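You operate a simulated robot arm through the tools that you are given. There is no shell and no other tool. Be economical: measure what you need, move in short steps, check, and stop when the job is done.

You run a simulated robot arm. Do the job below in one go: nothing can be reset, and whatever is moved stays where it is left.

Task
Take the blue drive and put it on the orange gel frame.

It is judged by the outcome, as a careful person would: the job done as asked, and still so three seconds after it is handed in. It fails if anything else is knocked over, pushed out of place, dropped, spilled or broken.

Robot
A 6-joint arm with a two-finger parallel gripper, fixed in place. Base frame: the origin is at the foot of the arm, x ahead of it, y to its left, z up; the work surface is at about z = 0. Readings come in mm, rad, newtons and seconds.
With the tool pointing down near the work surface it reaches from about 140 to 580 mm from the base axis. Its first joint turns from -1.152 to 1.152 rad. Payload 2.1 kg.
The tool frame sits at the grasp point between the pads (the TCP): z along the fingers, y along the line on which they close. The tips reach 30 mm beyond it. The gripper opens to 94 mm. The fingers are 28 mm wide and 10 mm thick; the gripper's body (50 by 96 mm) begins 55 mm behind the TCP.
Orientation is told as [roll, pitch, yaw] about the base's x, y, z axes, in that order, counted from this pose: with the fingers straight down and closing along the base's y, the tool's x points along the base's -x, its y along +y and its z along -z.

Tools
- The arm moves only by the tool nudge_tool. Its argument "moves" is a list of rows, each a list of 3 entries, a list of its own where there are three numbers: the shift along the tool's x, y, z in mm, then the turn about the tool's z in rad, then the opening in per cent of the stroke, from 0 (shut) to 100 (fully open). In form: [[[tx, ty, tz], spin, claw], ...]. A call has 1 to 12 rows; each row shifts and turns the commanded pose from where the row before left it, along the tool's axes as they then stand. Rows are played at 5 a second. More than 50 mm and 0.15 rad between two rows, or a gripper value outside its range, and nothing of the call is played. Where a pose cannot be reached the arm comes as near as it can. A force on the tool above 40 N (or 10 N above the force at the start of the call, whichever is more), or a blocked arm, ends the call early, and 0.2 s more pass. Each finger travels about 72 mm/s and halts on what it meets, pressing with about 23 N; the grip force reading is that of the motor and also rises with nothing between the fingers. The clock runs only during rows and for 0.2 s after the last one: add rows that do not move to give the fingers time. The reply holds the time, the measured pose of the TCP, the force on the tool along the base axes, the opening and the grip force, in the units named above and with some noise, and new pictures: "views" is both (left out), scene, wrist or none.
- Cameras (640 x 400 px; columns grow to the right, rows downward): "scene" is fixed at [65.2, -374.6, 488.8]; the picture's right is [0.65, -0.76, 0.00], its down [-0.44, -0.38, -0.81] and it looks along [0.61, 0.53, -0.58] (base axes); focal length 319 px, centre (320, 200). "wrist" rides on the gripper at [-37, 0, -58] in the tool frame; the picture's right is [0.00, -1.00, 0.00], its down [0.97, 0.00, -0.24] and it looks along [0.24, 0.00, 0.97] (tool axes); focal length 218 px, centre (320, 200). There is no depth. A picture from a camera that has moved, and an enlarged one, comes with that camera's place and axes in the base frame and with its lens. The place of the scene camera against the robot may be out by one fixed shift of up to 12 mm in any direction.
- close_up(camera, box): a new picture of the part [left, top, right, bottom] of that camera's present view, enlarged. It takes no simulated time.
- finish_job(): hands the job in; it is judged then, once.

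Go step by step. Nothing tells you positions but the pictures and the camera data: compare them with the known pose of the tool, close in by small moves and look again before you grip or let go. The budget is 90 turns and 170 pictures, counting those below and the enlarged ones. Unless the task says otherwise, let go and move clear before handing in, and close with one line.

The tools are called as name(argument=value, ...) on one line, values as JSON. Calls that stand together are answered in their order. nudge_tool: Moves the arm, as the interface text tells. Its arguments: {"type":"object","properties":{"moves":{"type":"array"},"views":{"type":"string","enum":["both","scene","wrist","none"]}},"required":["moves"]} The other tools are called the same way: close_up (camera, box) takes an enlarged picture of a part of a camera's view; finish_job () hands the job in.

At the start:

```text
time: 0.0
tool_pos: [373.9, -32.0, 251.8]
ee_rot: [-0.001, 0.001, 0.0]
ft_force: [0.6, 0.7, -0.5]
finger_gap: 94.1
gripper_force: 0.0
```

scene: 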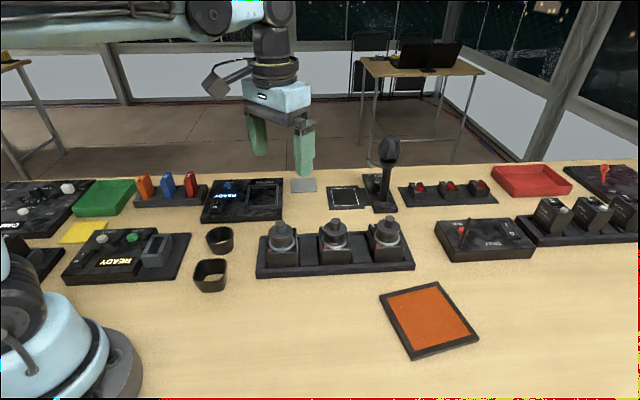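
wrist: 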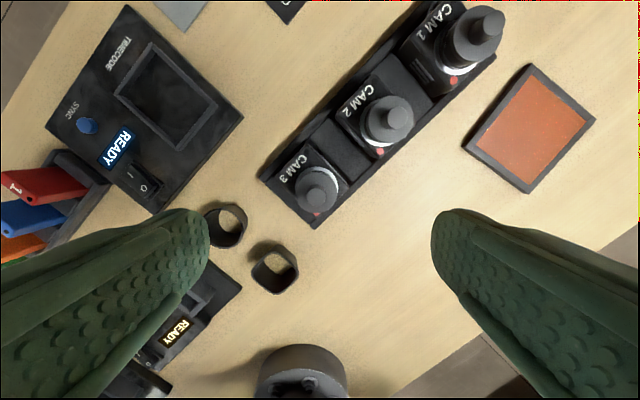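

I see a rack with orange, blue and red drives at the far left, and the orange gel frame lying at the right front. I'll enlarge both before moving.

close_up(camera="scene", box=[110, 150, 240, 231])

close_up(camera="wrist", box=[0, 120, 160, 270])

close_up(camera="scene", box=[360, 260, 500, 370])

```text
4.92 times, centred on (175, 190) of scene
camera zoom: at [65.2, -374.6, 488.8], right [0.65, -0.76, 0.0], down [-0.44, -0.38, -0.81], along [0.61, 0.53, -0.58], focal length 1569 px, centre (1034, 247)
```

zoom: 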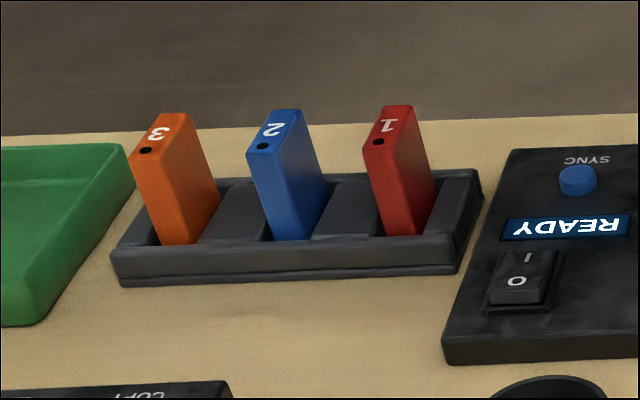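

```text
2.67 times, centred on (80, 195) of wrist
camera zoom: at [410.7, -31.5, 308.5], right [0.0, -1.0, 0.0], down [-0.97, 0.0, 0.24], along [-0.24, 0.0, -0.97], focal length 582 px, centre (960, 213)
```

zoom: 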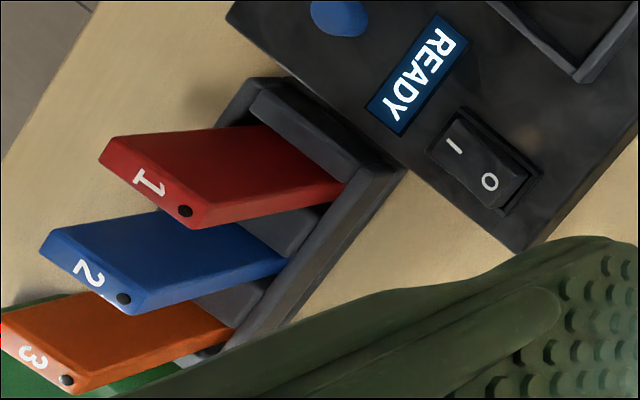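

```text
3.64 times, centred on (430, 315) of scene
camera zoom: at [65.2, -374.6, 488.8], right [0.65, -0.76, 0.0], down [-0.44, -0.38, -0.81], along [0.61, 0.53, -0.58], focal length 1159 px, centre (-80, -218)
```

zoom: 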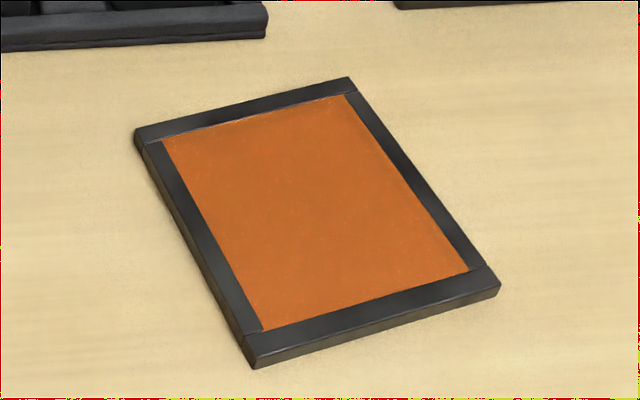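

The drives stand in a rack at about (316, 318), and the frame is centred near (433, -308). The drives' thin side lies along about 45° of yaw. I'll move above the rack at the present height and begin turning.

nudge_tool(moves=[[[7, 40, 0], 0, 100], [[7, 40, 0], 0, 100], [[7, 40, 0], 0, 100], [[7, 40, 0], 0, 100], [[7, 40, 0], 0, 100], [[7, 40, 0], 0, 100], [[7, 40, 0], 0, 100], [[7, 40, 0], 0, 100], [[0, 0, 0], -0.145, 100], [[0, 0, 0], -0.145, 100], [[0, 0, 0], -0.145, 100], [[0, 0, 0], -0.145, 100]])

```text
time: 2.6
tool_pos: [318.0, 287.8, 251.8]
ee_rot: [0.0, -0.001, 0.583]
ft_force: [0.5, 0.8, 0.9]
finger_gap: 94.0
gripper_force: 0.1
camera wrist: at [348.8, 308.9, 308.4], right [0.55, -0.83, 0.0], down [-0.81, -0.53, 0.24], along [-0.2, -0.13, -0.97], focal length 218 px, centre (320, 200)
```

scene: 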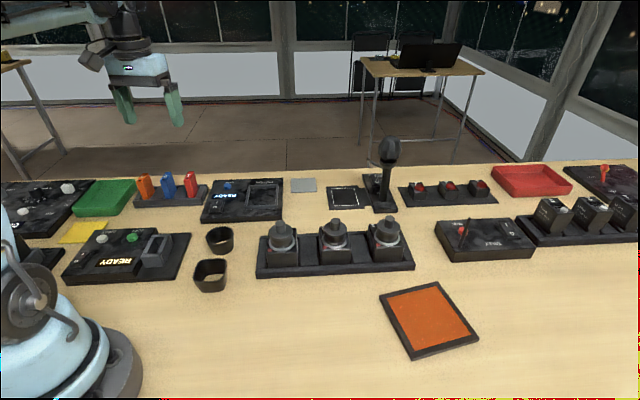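
wrist: 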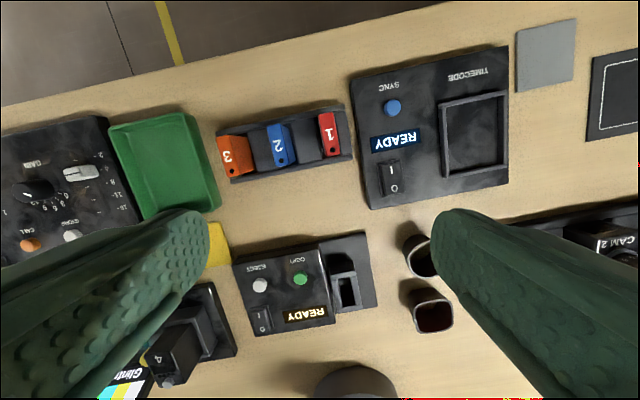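

The drive rack is now near the picture centre, and its axis lies at 45°. I'll finish the turn and centre over the blue drive near (321, 343).

nudge_tool(moves=[[[0, 0, 0], -0.1, 100], [[0, 0, 0], -0.102, 100], [[-20, 18, 0], 0, 70], [[-21, 19, 0], 0, 60], [[0, 0, 20], 0, 60], [[0, 0, 20], 0, 60], [[0, 0, 0], 0, 60]], views="wrist")

close_up(camera="wrist", box=[220, 60, 420, 185])

```text
time: 4.2
tool_pos: [321.1, 343.1, 211.9]
ee_rot: [0.0, 0.0, 0.782]
ft_force: [-0.1, -0.6, -0.2]
finger_gap: 56.4
gripper_force: 0.0
camera wrist: at [347.1, 369.9, 268.5], right [0.7, -0.71, 0.0], down [-0.69, -0.68, 0.24], along [-0.17, -0.17, -0.97], focal length 218 px, centre (320, 200)
```

wrist: 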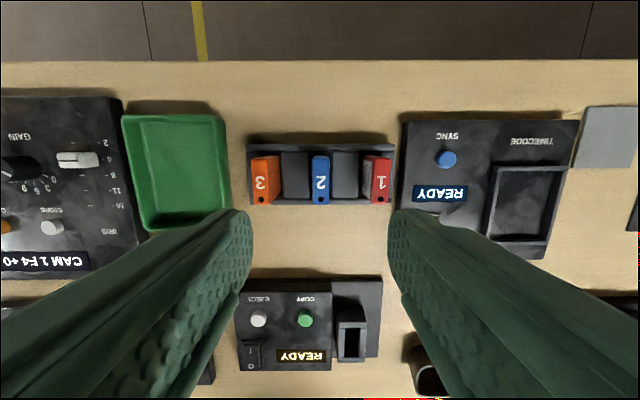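

```text
3.20 times, centred on (320, 122) of wrist
camera zoom: at [347.1, 369.9, 268.5], right [0.7, -0.71, 0.0], down [-0.69, -0.68, 0.24], along [-0.17, -0.17, -0.97], focal length 698 px, centre (320, 448)
```

zoom: 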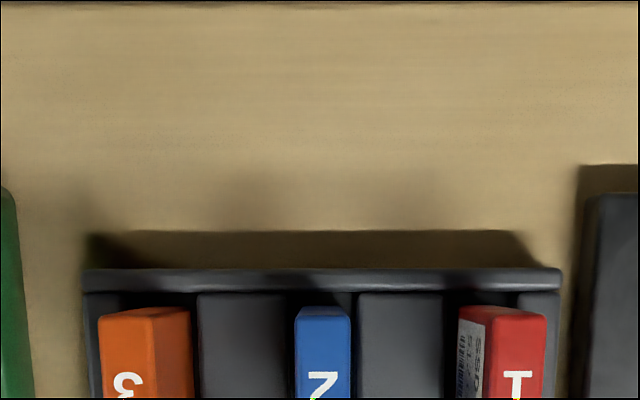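

The tool is aligned in yaw and sideways with the blue drive. Next I'll measure its place along the other axis.

close_up(camera="wrist", box=[240, 130, 400, 230])

close_up(camera="scene", box=[110, 150, 240, 231])

```text
4.00 times, centred on (320, 180) of wrist
camera zoom: at [347.1, 369.9, 268.5], right [0.7, -0.71, 0.0], down [-0.69, -0.68, 0.24], along [-0.17, -0.17, -0.97], focal length 873 px, centre (320, 280)
```

zoom: 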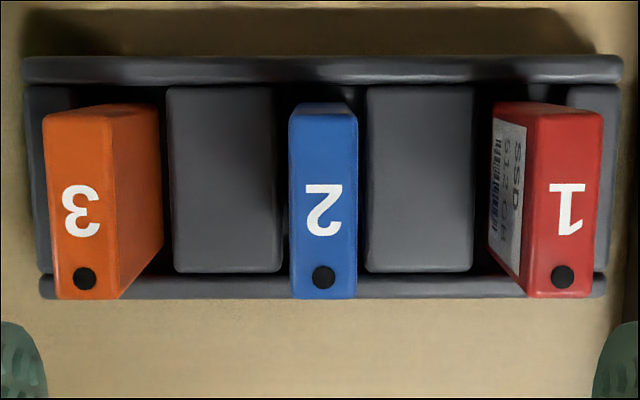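

```text
4.92 times, centred on (175, 190) of scene
camera zoom: at [65.2, -374.6, 488.8], right [0.65, -0.76, 0.0], down [-0.44, -0.38, -0.81], along [0.61, 0.53, -0.58], focal length 1569 px, centre (1034, 247)
```

zoom: 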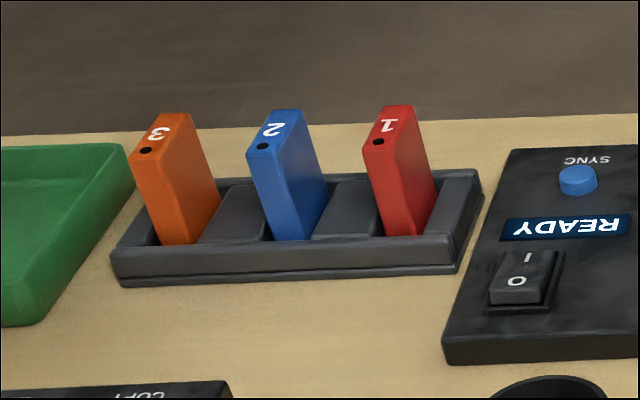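

The drive's top is about 15 × 43 mm at z ≈ 65, with 40 mm gaps to its neighbours. It sits about 5 mm outward of the tool. I'll shift outward, set a 50 mm opening and go down to just above it.

nudge_tool(moves=[[[-5, 0, 20], 0, 53], [[0, 0, 30], 0, 53], [[0, 0, 30], 0, 53], [[0, 0, 17], 0, 53], [[0, 0, 0], 0, 53]])

close_up(camera="scene", box=[110, 130, 240, 211])

```text
time: 5.4
tool_pos: [324.1, 348.2, 113.1]
ee_rot: [-0.001, 0.001, 0.783]
ft_force: [0.7, 0.4, 0.0]
finger_gap: 49.8
gripper_force: 0.1
camera wrist: at [350.5, 373.2, 171.0], right [0.7, -0.71, 0.0], down [-0.69, -0.68, 0.24], along [-0.17, -0.17, -0.97], focal length 218 px, centre (320, 200)
```

scene: 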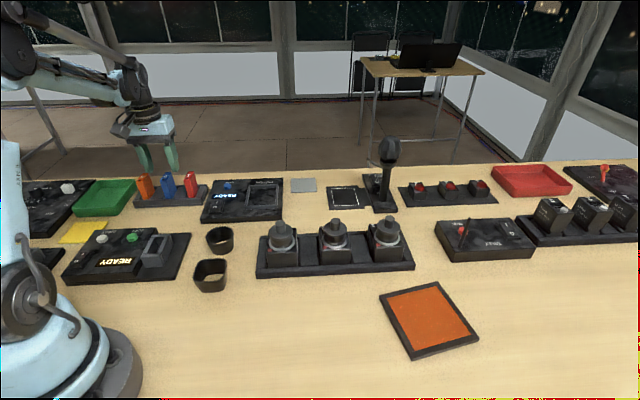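
wrist: 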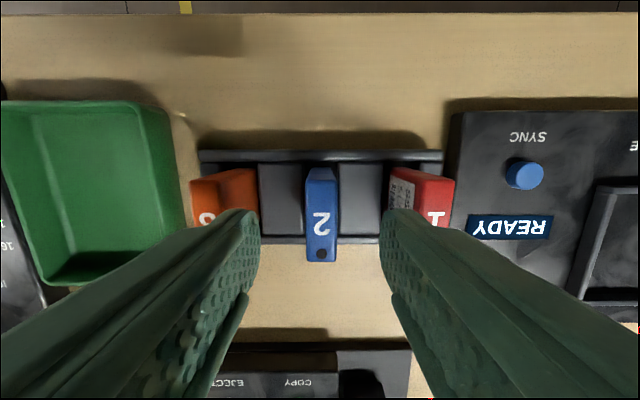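

```text
4.92 times, centred on (175, 170) of scene
camera zoom: at [65.1, -374.6, 488.8], right [0.65, -0.76, 0.0], down [-0.44, -0.38, -0.81], along [0.61, 0.53, -0.58], focal length 1569 px, centre (1034, 345)
```

zoom: 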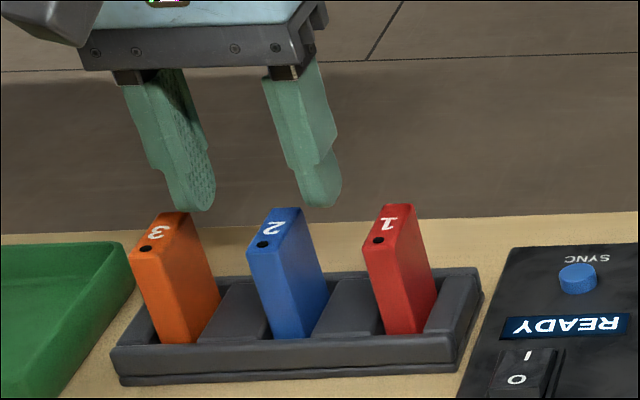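

The tool is centred on the blue drive both ways, and the fingers line up with the gaps. I'll lower to TCP z ≈ 63 and look before closing.

nudge_tool(moves=[[[-1, 0, 20], 0, 53], [[0, 0, 15], 0, 53], [[0, 0, 15], 0, 53], [[0, 0, 0], 0, 53]], views="wrist")

close_up(camera="scene", box=[110, 130, 240, 211])

```text
time: 6.4
tool_pos: [326.8, 348.0, 63.9]
ee_rot: [0.0, 0.0, 0.782]
ft_force: [0.0, -0.7, 0.3]
finger_gap: 49.7
gripper_force: 0.0
camera wrist: at [352.2, 373.9, 121.4], right [0.7, -0.71, 0.0], down [-0.69, -0.68, 0.24], along [-0.17, -0.17, -0.97], focal length 218 px, centre (320, 200)
```

wrist: 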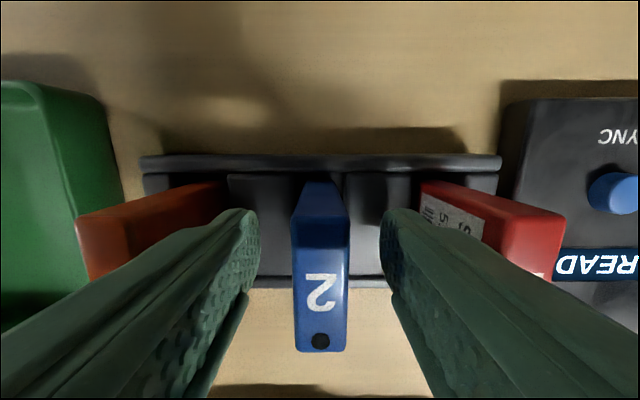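

```text
4.92 times, centred on (175, 170) of scene
camera zoom: at [65.1, -374.6, 488.8], right [0.65, -0.76, 0.0], down [-0.44, -0.38, -0.81], along [0.61, 0.53, -0.58], focal length 1569 px, centre (1034, 345)
```

zoom: 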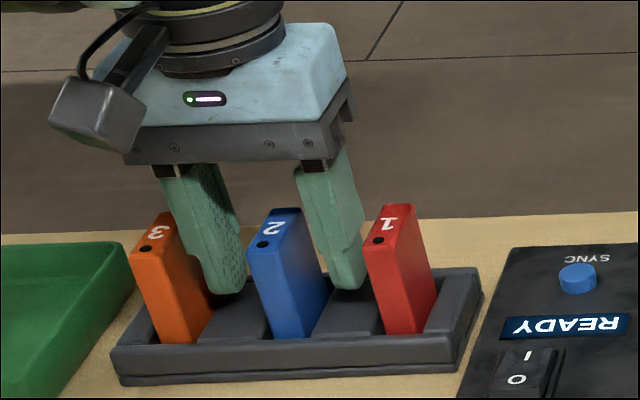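

The fingers straddle the blue drive with clearance on both sides. I'll close now.

nudge_tool(moves=[[[0, 0, 0], 0, 35], [[0, 0, 0], 0, 20], [[0, 0, 0], 0, 5], [[0, 0, 0], 0, 5], [[0, 0, 0], 0, 5]], views="wrist")

```text
time: 7.6
tool_pos: [325.7, 348.0, 64.6]
ee_rot: [-0.001, -0.001, 0.783]
ft_force: [-0.3, 0.3, 0.8]
finger_gap: 19.8
gripper_force: 22.8
camera wrist: at [352.1, 374.0, 121.6], right [0.7, -0.71, 0.0], down [-0.69, -0.68, 0.24], along [-0.17, -0.17, -0.97], focal length 218 px, centre (320, 200)
```

wrist: 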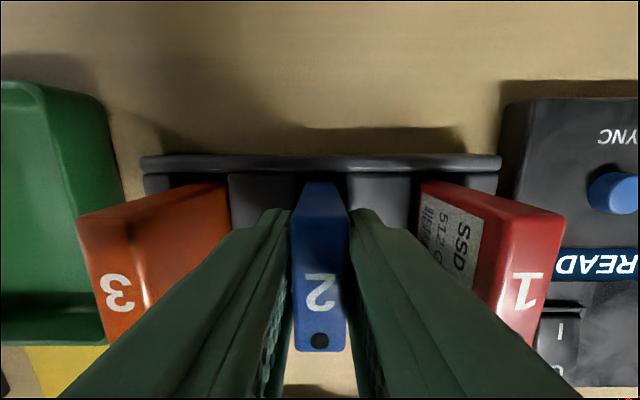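

It is gripped with a 20 mm gap and 23 N. I'll lift straight up out of the slot and check.

nudge_tool(moves=[[[0, 0, -5], 0, 5], [[0, 0, -10], 0, 5], [[0, 0, -20], 0, 5], [[0, 0, -30], 0, 5], [[0, 0, -35], 0, 5], [[0, 0, 0], 0, 5]])

close_up(camera="scene", box=[110, 110, 240, 211])

```text
time: 9.0
tool_pos: [326.8, 347.8, 165.0]
ee_rot: [-0.001, 0.002, 0.783]
ft_force: [0.1, -0.1, -0.4]
finger_gap: 19.8
gripper_force: 22.7
camera wrist: at [351.8, 373.9, 222.0], right [0.7, -0.71, 0.0], down [-0.69, -0.68, 0.24], along [-0.17, -0.17, -0.97], focal length 218 px, centre (320, 200)
```

scene: 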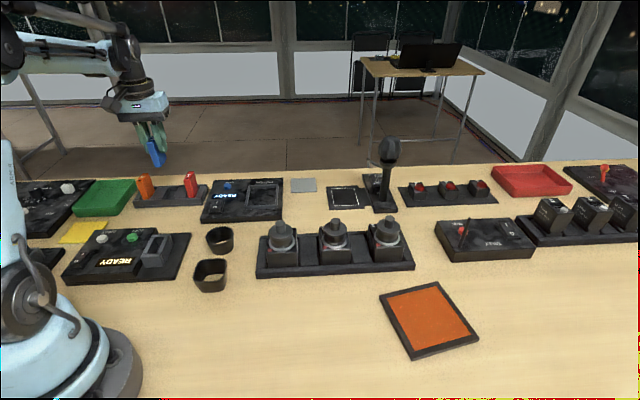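
wrist: 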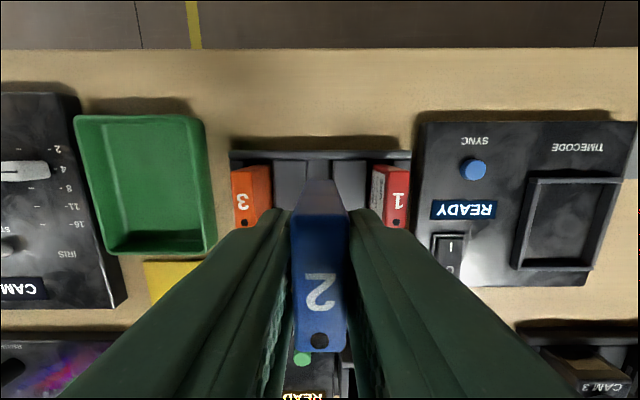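

```text
3.96 times, centred on (175, 160) of scene
camera zoom: at [65.2, -374.6, 488.8], right [0.65, -0.76, 0.0], down [-0.44, -0.38, -0.81], along [0.61, 0.53, -0.58], focal length 1262 px, centre (894, 356)
```

zoom: 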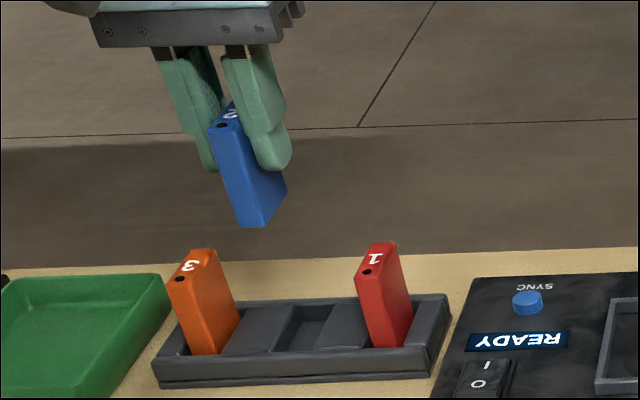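

The blue drive hangs clean in the gripper and its neighbours are untouched. I'll raise it, turn the tool square to the base and start carrying it across.

nudge_tool(moves=[[[0, 0, -20], 0.13, 5], [[0, 0, -20], 0.13, 5], [[0, 0, -15], 0.13, 5], [[0, 0, 0], 0.131, 5], [[0, 0, 0], 0.131, 5], [[0, 0, 0], 0.131, 5], [[-7, -40, 0], 0, 5], [[-7, -45, 0], 0, 5], [[-7, -45, 0], 0, 5], [[-7, -45, 0], 0, 5], [[-7, -45, 0], 0, 5], [[-7, -45, 0], 0, 5]], views="wrist")

```text
time: 11.6
tool_pos: [367.6, 82.8, 218.3]
ee_rot: [-0.001, 0.0, -0.001]
ft_force: [1.4, 0.6, -0.1]
finger_gap: 19.7
gripper_force: 22.7
camera wrist: at [403.0, 82.2, 274.9], right [0.0, -1.0, 0.0], down [-0.97, 0.0, 0.24], along [-0.24, 0.0, -0.97], focal length 218 px, centre (320, 200)
```

wrist: 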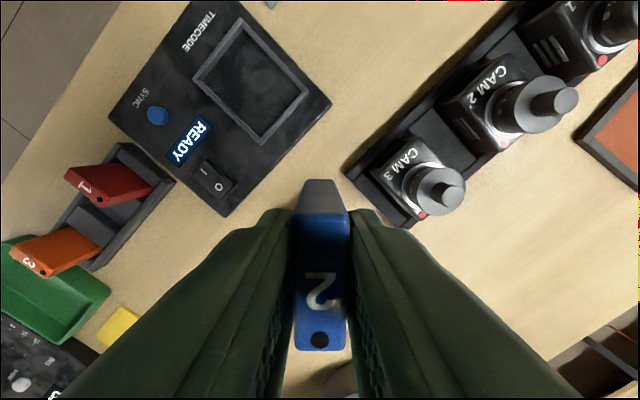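

The drive is held firmly. I'll carry on toward the frame at about (430, -302).

nudge_tool(moves=[[[-7, -48, 0], 0, 5], [[-8, -48, 0], 0, 5], [[-8, -48, 0], 0, 5], [[-8, -48, 0], 0, 5], [[-8, -48, 0], 0, 5], [[-8, -48, 0], 0, 5], [[-8, -48, 0], 0, 5], [[-7, -47, 0], 0, 5], [[0, 0, 0], 0.145, 5], [[0, 0, 0], 0.145, 5], [[0, 0, 0], 0.145, 5], [[0, 0, 0], 0.145, 5]])

```text
time: 14.2
tool_pos: [429.3, -299.5, 219.5]
ee_rot: [0.0, 0.002, -0.584]
ft_force: [-0.1, -0.2, -0.9]
finger_gap: 19.6
gripper_force: 23.1
camera wrist: at [458.8, -320.9, 276.7], right [-0.55, -0.83, 0.0], down [-0.81, 0.54, 0.24], along [-0.2, 0.13, -0.97], focal length 218 px, centre (320, 200)
```

scene: 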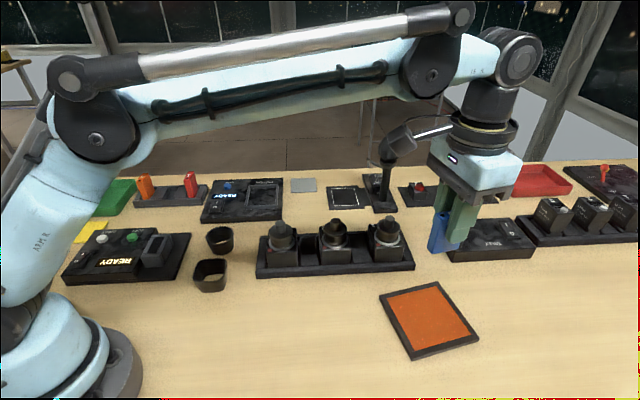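
wrist: 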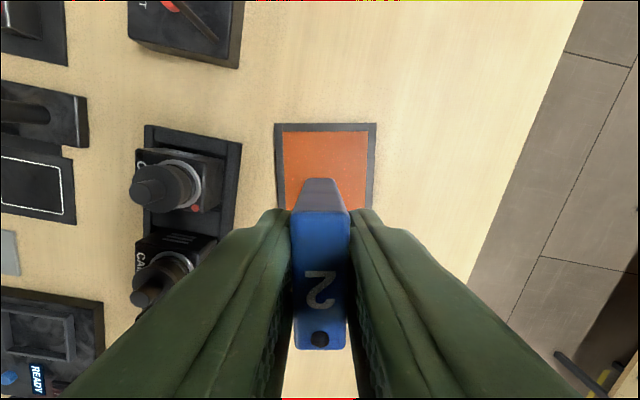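

The frame is right below and slightly off to the right. I'll enlarge to measure its edges.

close_up(camera="wrist", box=[240, 100, 400, 220])

close_up(camera="scene", box=[380, 130, 560, 270])

```text
3.33 times, centred on (320, 160) of wrist
camera zoom: at [458.8, -320.9, 276.7], right [-0.55, -0.83, 0.0], down [-0.81, 0.54, 0.24], along [-0.2, 0.13, -0.97], focal length 728 px, centre (320, 333)
```

zoom: 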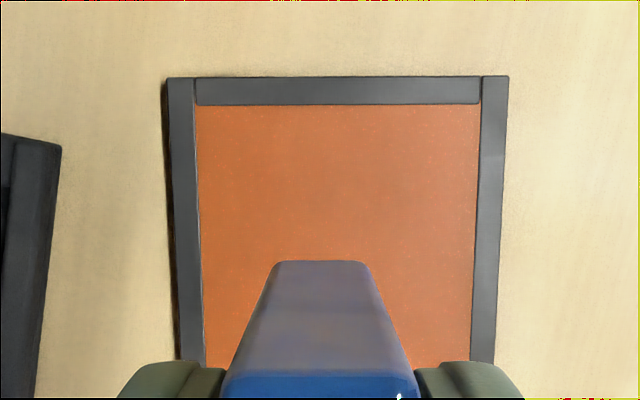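

```text
2.86 times, centred on (470, 200) of scene
camera zoom: at [65.2, -374.7, 488.7], right [0.65, -0.76, 0.0], down [-0.44, -0.38, -0.81], along [0.61, 0.53, -0.58], focal length 910 px, centre (-109, 200)
```

zoom: 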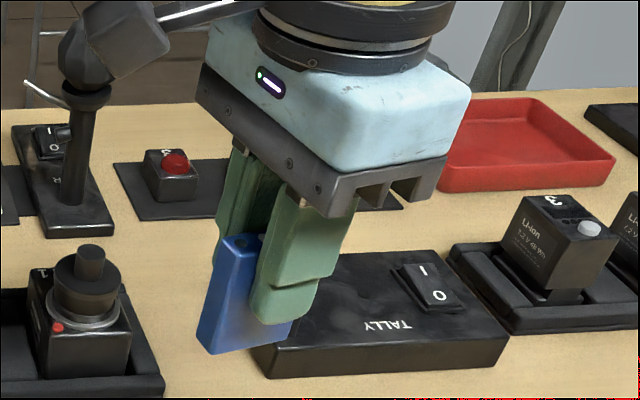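

The frame is square with the tool. Its centre is about 6 mm to the picture's right and 4 mm outward. I'll shift there and go down to about 25 mm above contact.

nudge_tool(moves=[[[-4, -6, 0], 0, 5], [[0, 0, 40], 0, 5], [[0, 0, 40], 0, 5], [[0, 0, 30], 0, 5], [[0, 0, 15], 0, 5], [[0, 0, 0], 0, 5]])

close_up(camera="scene", box=[360, 200, 520, 370])

```text
time: 15.6
tool_pos: [428.0, -306.9, 93.9]
ee_rot: [-0.001, 0.0, -0.583]
ft_force: [0.2, 0.0, -0.6]
finger_gap: 19.8
gripper_force: 23.0
camera wrist: at [459.2, -327.8, 151.4], right [-0.55, -0.84, 0.0], down [-0.81, 0.53, 0.24], along [-0.2, 0.13, -0.97], focal length 218 px, centre (320, 200)
```

scene: 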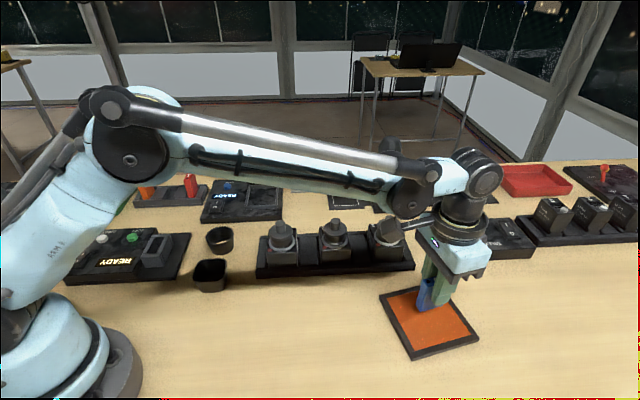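
wrist: 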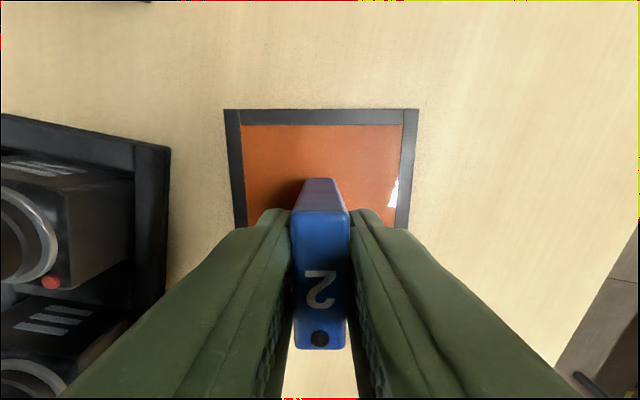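

```text
2.35 times, centred on (440, 285) of scene
camera zoom: at [65.2, -374.6, 488.7], right [0.65, -0.76, 0.0], down [-0.44, -0.38, -0.81], along [0.61, 0.53, -0.58], focal length 750 px, centre (38, 0)
```

zoom: 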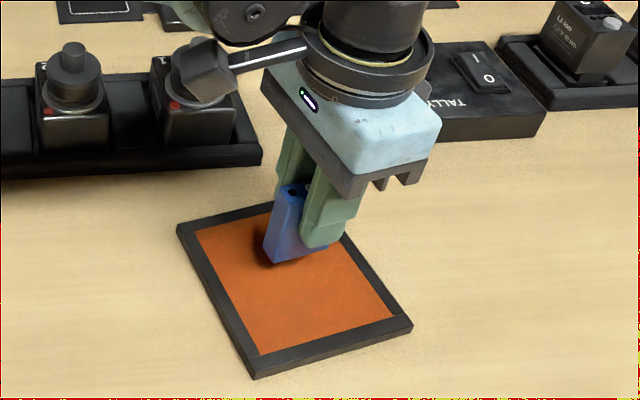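

The drive is centred over the gel. I'll go down to just above the expected contact, then creep.

nudge_tool(moves=[[[0, 0, 10], 0, 5], [[0, 0, 8], 0, 5], [[0, 0, 3], 0, 5], [[0, 0, 0], 0, 5]], views="none")

close_up(camera="scene", box=[390, 270, 470, 330])

```text
time: 16.6
tool_pos: [428.4, -307.7, 73.2]
ee_rot: [0.0, 0.001, -0.583]
ft_force: [0.6, -0.8, -1.3]
finger_gap: 19.9
gripper_force: 23.2
```

```text
6.67 times, centred on (430, 300) of scene
camera zoom: at [65.2, -374.6, 488.7], right [0.65, -0.76, 0.0], down [-0.44, -0.38, -0.81], along [0.61, 0.53, -0.58], focal length 2125 px, centre (-413, -467)
```

zoom: 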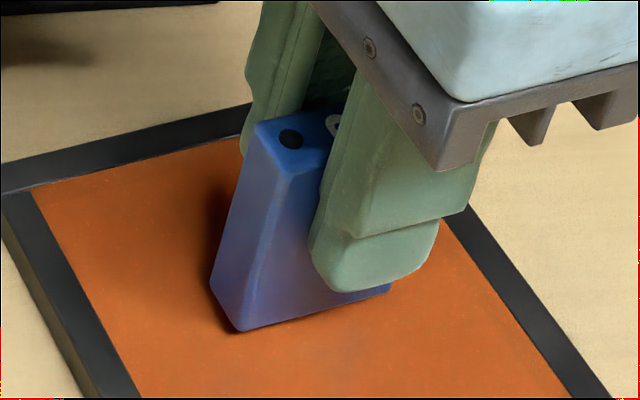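

The drive's bottom is only a few millimetres above the gel. I'll creep down in 1 mm rows and watch the force.

nudge_tool(moves=[[[0, 0, 1], 0, 5], [[0, 0, 1], 0, 5], [[0, 0, 1], 0, 5], [[0, 0, 0], 0, 5]], views="none")

close_up(camera="scene", box=[390, 270, 470, 330])

```text
time: 17.6
tool_pos: [428.2, -308.3, 68.8]
ee_rot: [0.0, 0.001, -0.582]
ft_force: [0.0, -0.1, -0.4]
finger_gap: 19.9
gripper_force: 22.7
```

```text
6.67 times, centred on (430, 300) of scene
camera zoom: at [65.2, -374.6, 488.7], right [0.65, -0.76, 0.0], down [-0.44, -0.38, -0.81], along [0.61, 0.53, -0.58], focal length 2125 px, centre (-413, -467)
```

zoom: 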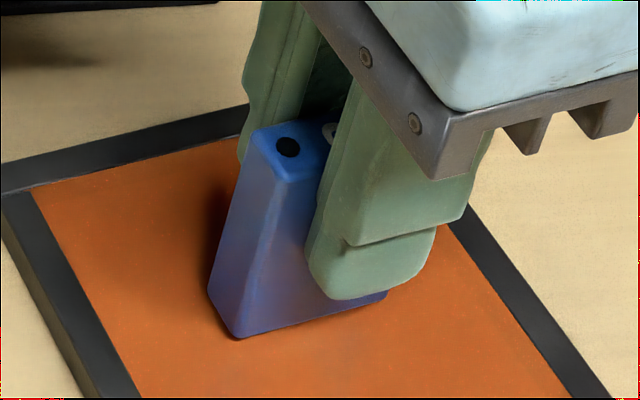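

There is no contact yet, and the gap is smaller. I'll keep creeping.

nudge_tool(moves=[[[0, 0, 1], 0, 5], [[0, 0, 1], 0, 5], [[0, 0, 0], 0, 5]], views="none")

close_up(camera="scene", box=[390, 270, 470, 330])

```text
time: 18.4
tool_pos: [429.4, -307.8, 66.6]
ee_rot: [-0.001, 0.0, -0.58]
ft_force: [0.8, 0.5, -0.4]
finger_gap: 19.9
gripper_force: 22.9
```

```text
6.67 times, centred on (430, 300) of scene
camera zoom: at [65.2, -374.6, 488.7], right [0.65, -0.76, 0.0], down [-0.44, -0.38, -0.81], along [0.61, 0.53, -0.58], focal length 2125 px, centre (-413, -467)
```

zoom: 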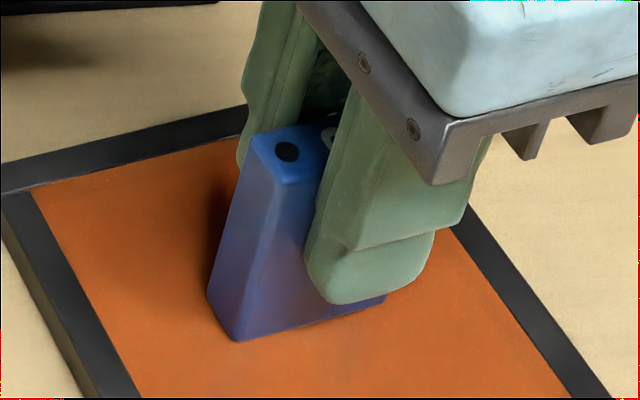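

There is still no contact force. I'll go down another 2 mm.

nudge_tool(moves=[[[0, 0, 1], 0, 5], [[0, 0, 1], 0, 5], [[0, 0, 0], 0, 5]], views="none")

close_up(camera="scene", box=[390, 270, 470, 330])

```text
time: 19.2
tool_pos: [429.7, -306.3, 67.0]
ee_rot: [0.001, -0.002, -0.582]
ft_force: [-0.9, -0.3, 23.3]
finger_gap: 20.0
gripper_force: 23.1
```

```text
6.67 times, centred on (430, 300) of scene
camera zoom: at [65.0, -374.6, 488.8], right [0.65, -0.76, 0.0], down [-0.44, -0.38, -0.81], along [0.61, 0.53, -0.58], focal length 2125 px, centre (-413, -467)
```

zoom: 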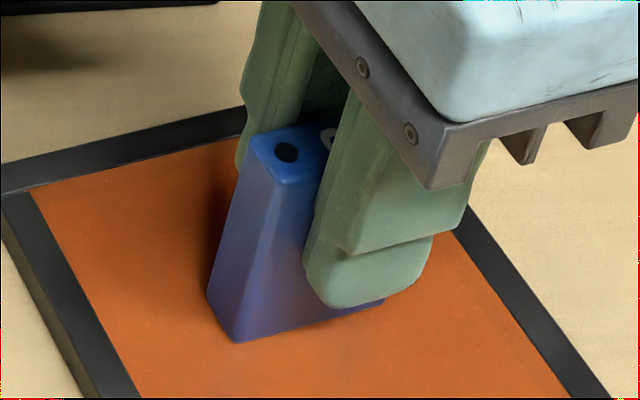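

Contact: 23 N upward. I'll ease back about 1.5 mm to relieve the pressing, then check.

nudge_tool(moves=[[[0, 0, -1], 0, 5], [[0, 0, -0.5], 0, 5], [[0, 0, 0], 0, 5]], views="none")

```text
time: 20.0
tool_pos: [428.9, -309.2, 67.9]
ee_rot: [0.0, -0.002, -0.581]
ft_force: [-0.4, 0.2, -1.5]
finger_gap: 19.8
gripper_force: 22.6
```

The pressing is relieved, with the drive at or within about half a millimetre of the gel. I'll nudge down slightly and open gently.

nudge_tool(moves=[[[0, 0, 0.5], 0, 5], [[0, 0, 0], 0, 18], [[0, 0, 0], 0, 22], [[0, 0, 0], 0, 25], [[0, 0, 0], 0, 30], [[0, 0, 0], 0, 40], [[0, 0, 0], 0, 50], [[0, 0, 0], 0, 50]])

close_up(camera="scene", box=[380, 260, 480, 340])

```text
time: 21.8
tool_pos: [428.1, -307.9, 67.7]
ee_rot: [0.0, 0.0, -0.579]
ft_force: [0.2, -0.3, -0.5]
finger_gap: 47.0
gripper_force: 0.1
camera wrist: at [458.9, -327.9, 124.5], right [-0.55, -0.84, 0.0], down [-0.81, 0.53, 0.24], along [-0.2, 0.13, -0.97], focal length 218 px, centre (320, 200)
```

scene: 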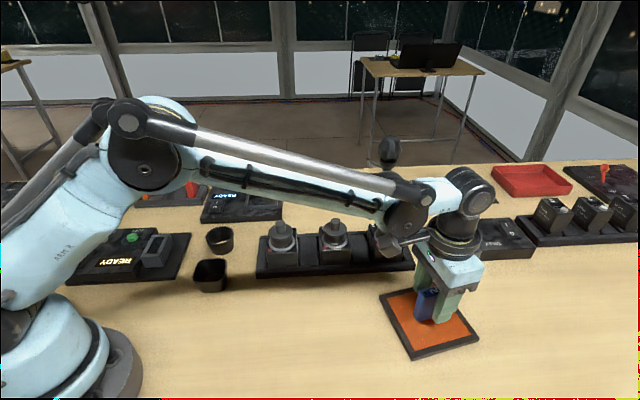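
wrist: 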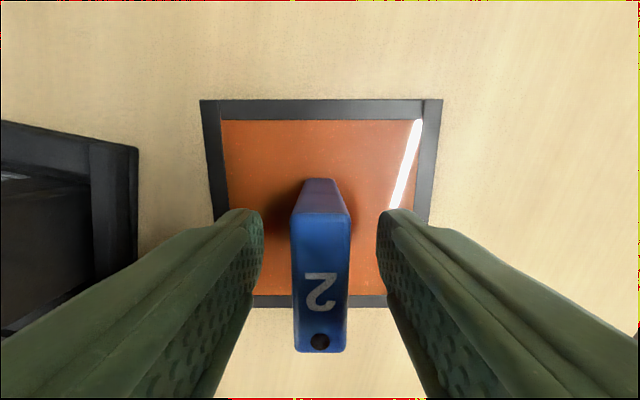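

```text
5.00 times, centred on (430, 300) of scene
camera zoom: at [65.2, -374.6, 488.8], right [0.65, -0.76, 0.0], down [-0.44, -0.38, -0.81], along [0.61, 0.53, -0.58], focal length 1593 px, centre (-230, -300)
```

zoom: 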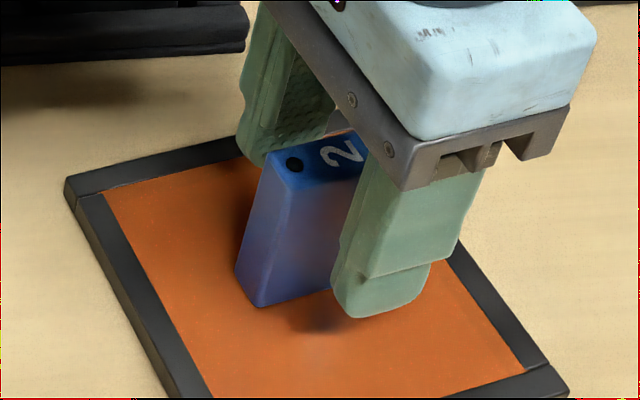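

The drive stands upright on the gel with the fingers clear of it on both sides. I'll rise straight up and check.

nudge_tool(moves=[[[0, 0, -10], 0, 50], [[0, 0, -20], 0, 50], [[0, 0, -35], 0, 50], [[0, 0, -40], 0, 50], [[0, 0, -40], 0, 50], [[0, 0, 0], 0, 50], [[0, 0, 0], 0, 50]])

close_up(camera="scene", box=[360, 240, 500, 370])

```text
time: 23.4
tool_pos: [429.4, -307.9, 210.6]
ee_rot: [0.0, 0.0, -0.583]
ft_force: [-0.4, 0.0, -0.3]
finger_gap: 47.1
gripper_force: 0.0
camera wrist: at [458.4, -328.8, 269.0], right [-0.55, -0.84, 0.0], down [-0.81, 0.53, 0.24], along [-0.2, 0.13, -0.97], focal length 218 px, centre (320, 200)
```

scene: 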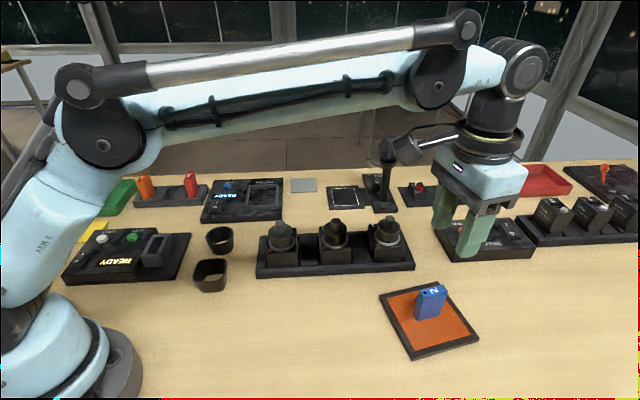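
wrist: 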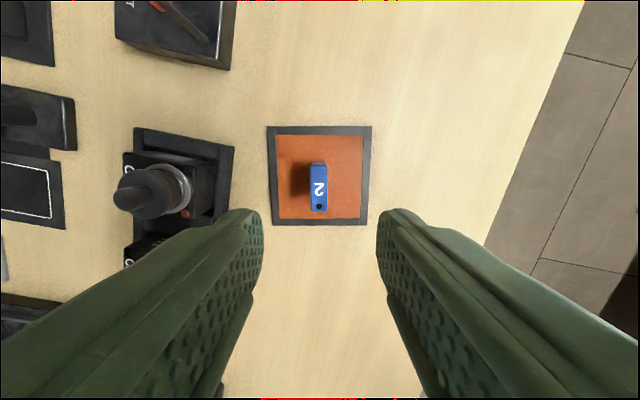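

```text
3.08 times, centred on (430, 305) of scene
camera zoom: at [65.2, -374.6, 488.8], right [0.65, -0.76, 0.0], down [-0.44, -0.38, -0.81], along [0.61, 0.53, -0.58], focal length 981 px, centre (-18, -123)
```

zoom: 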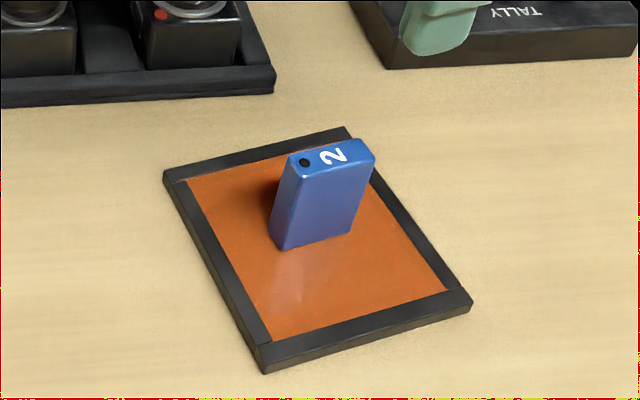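

The blue drive stands steady and upright on the orange gel frame, nothing else has moved, and the arm is clear. I'm handing it in.

finish_job()

```text
The job is handed in.
```

The blue drive is standing upright near the middle of the orange gel frame. The gripper has let go and moved clear, and nothing else was disturbed.
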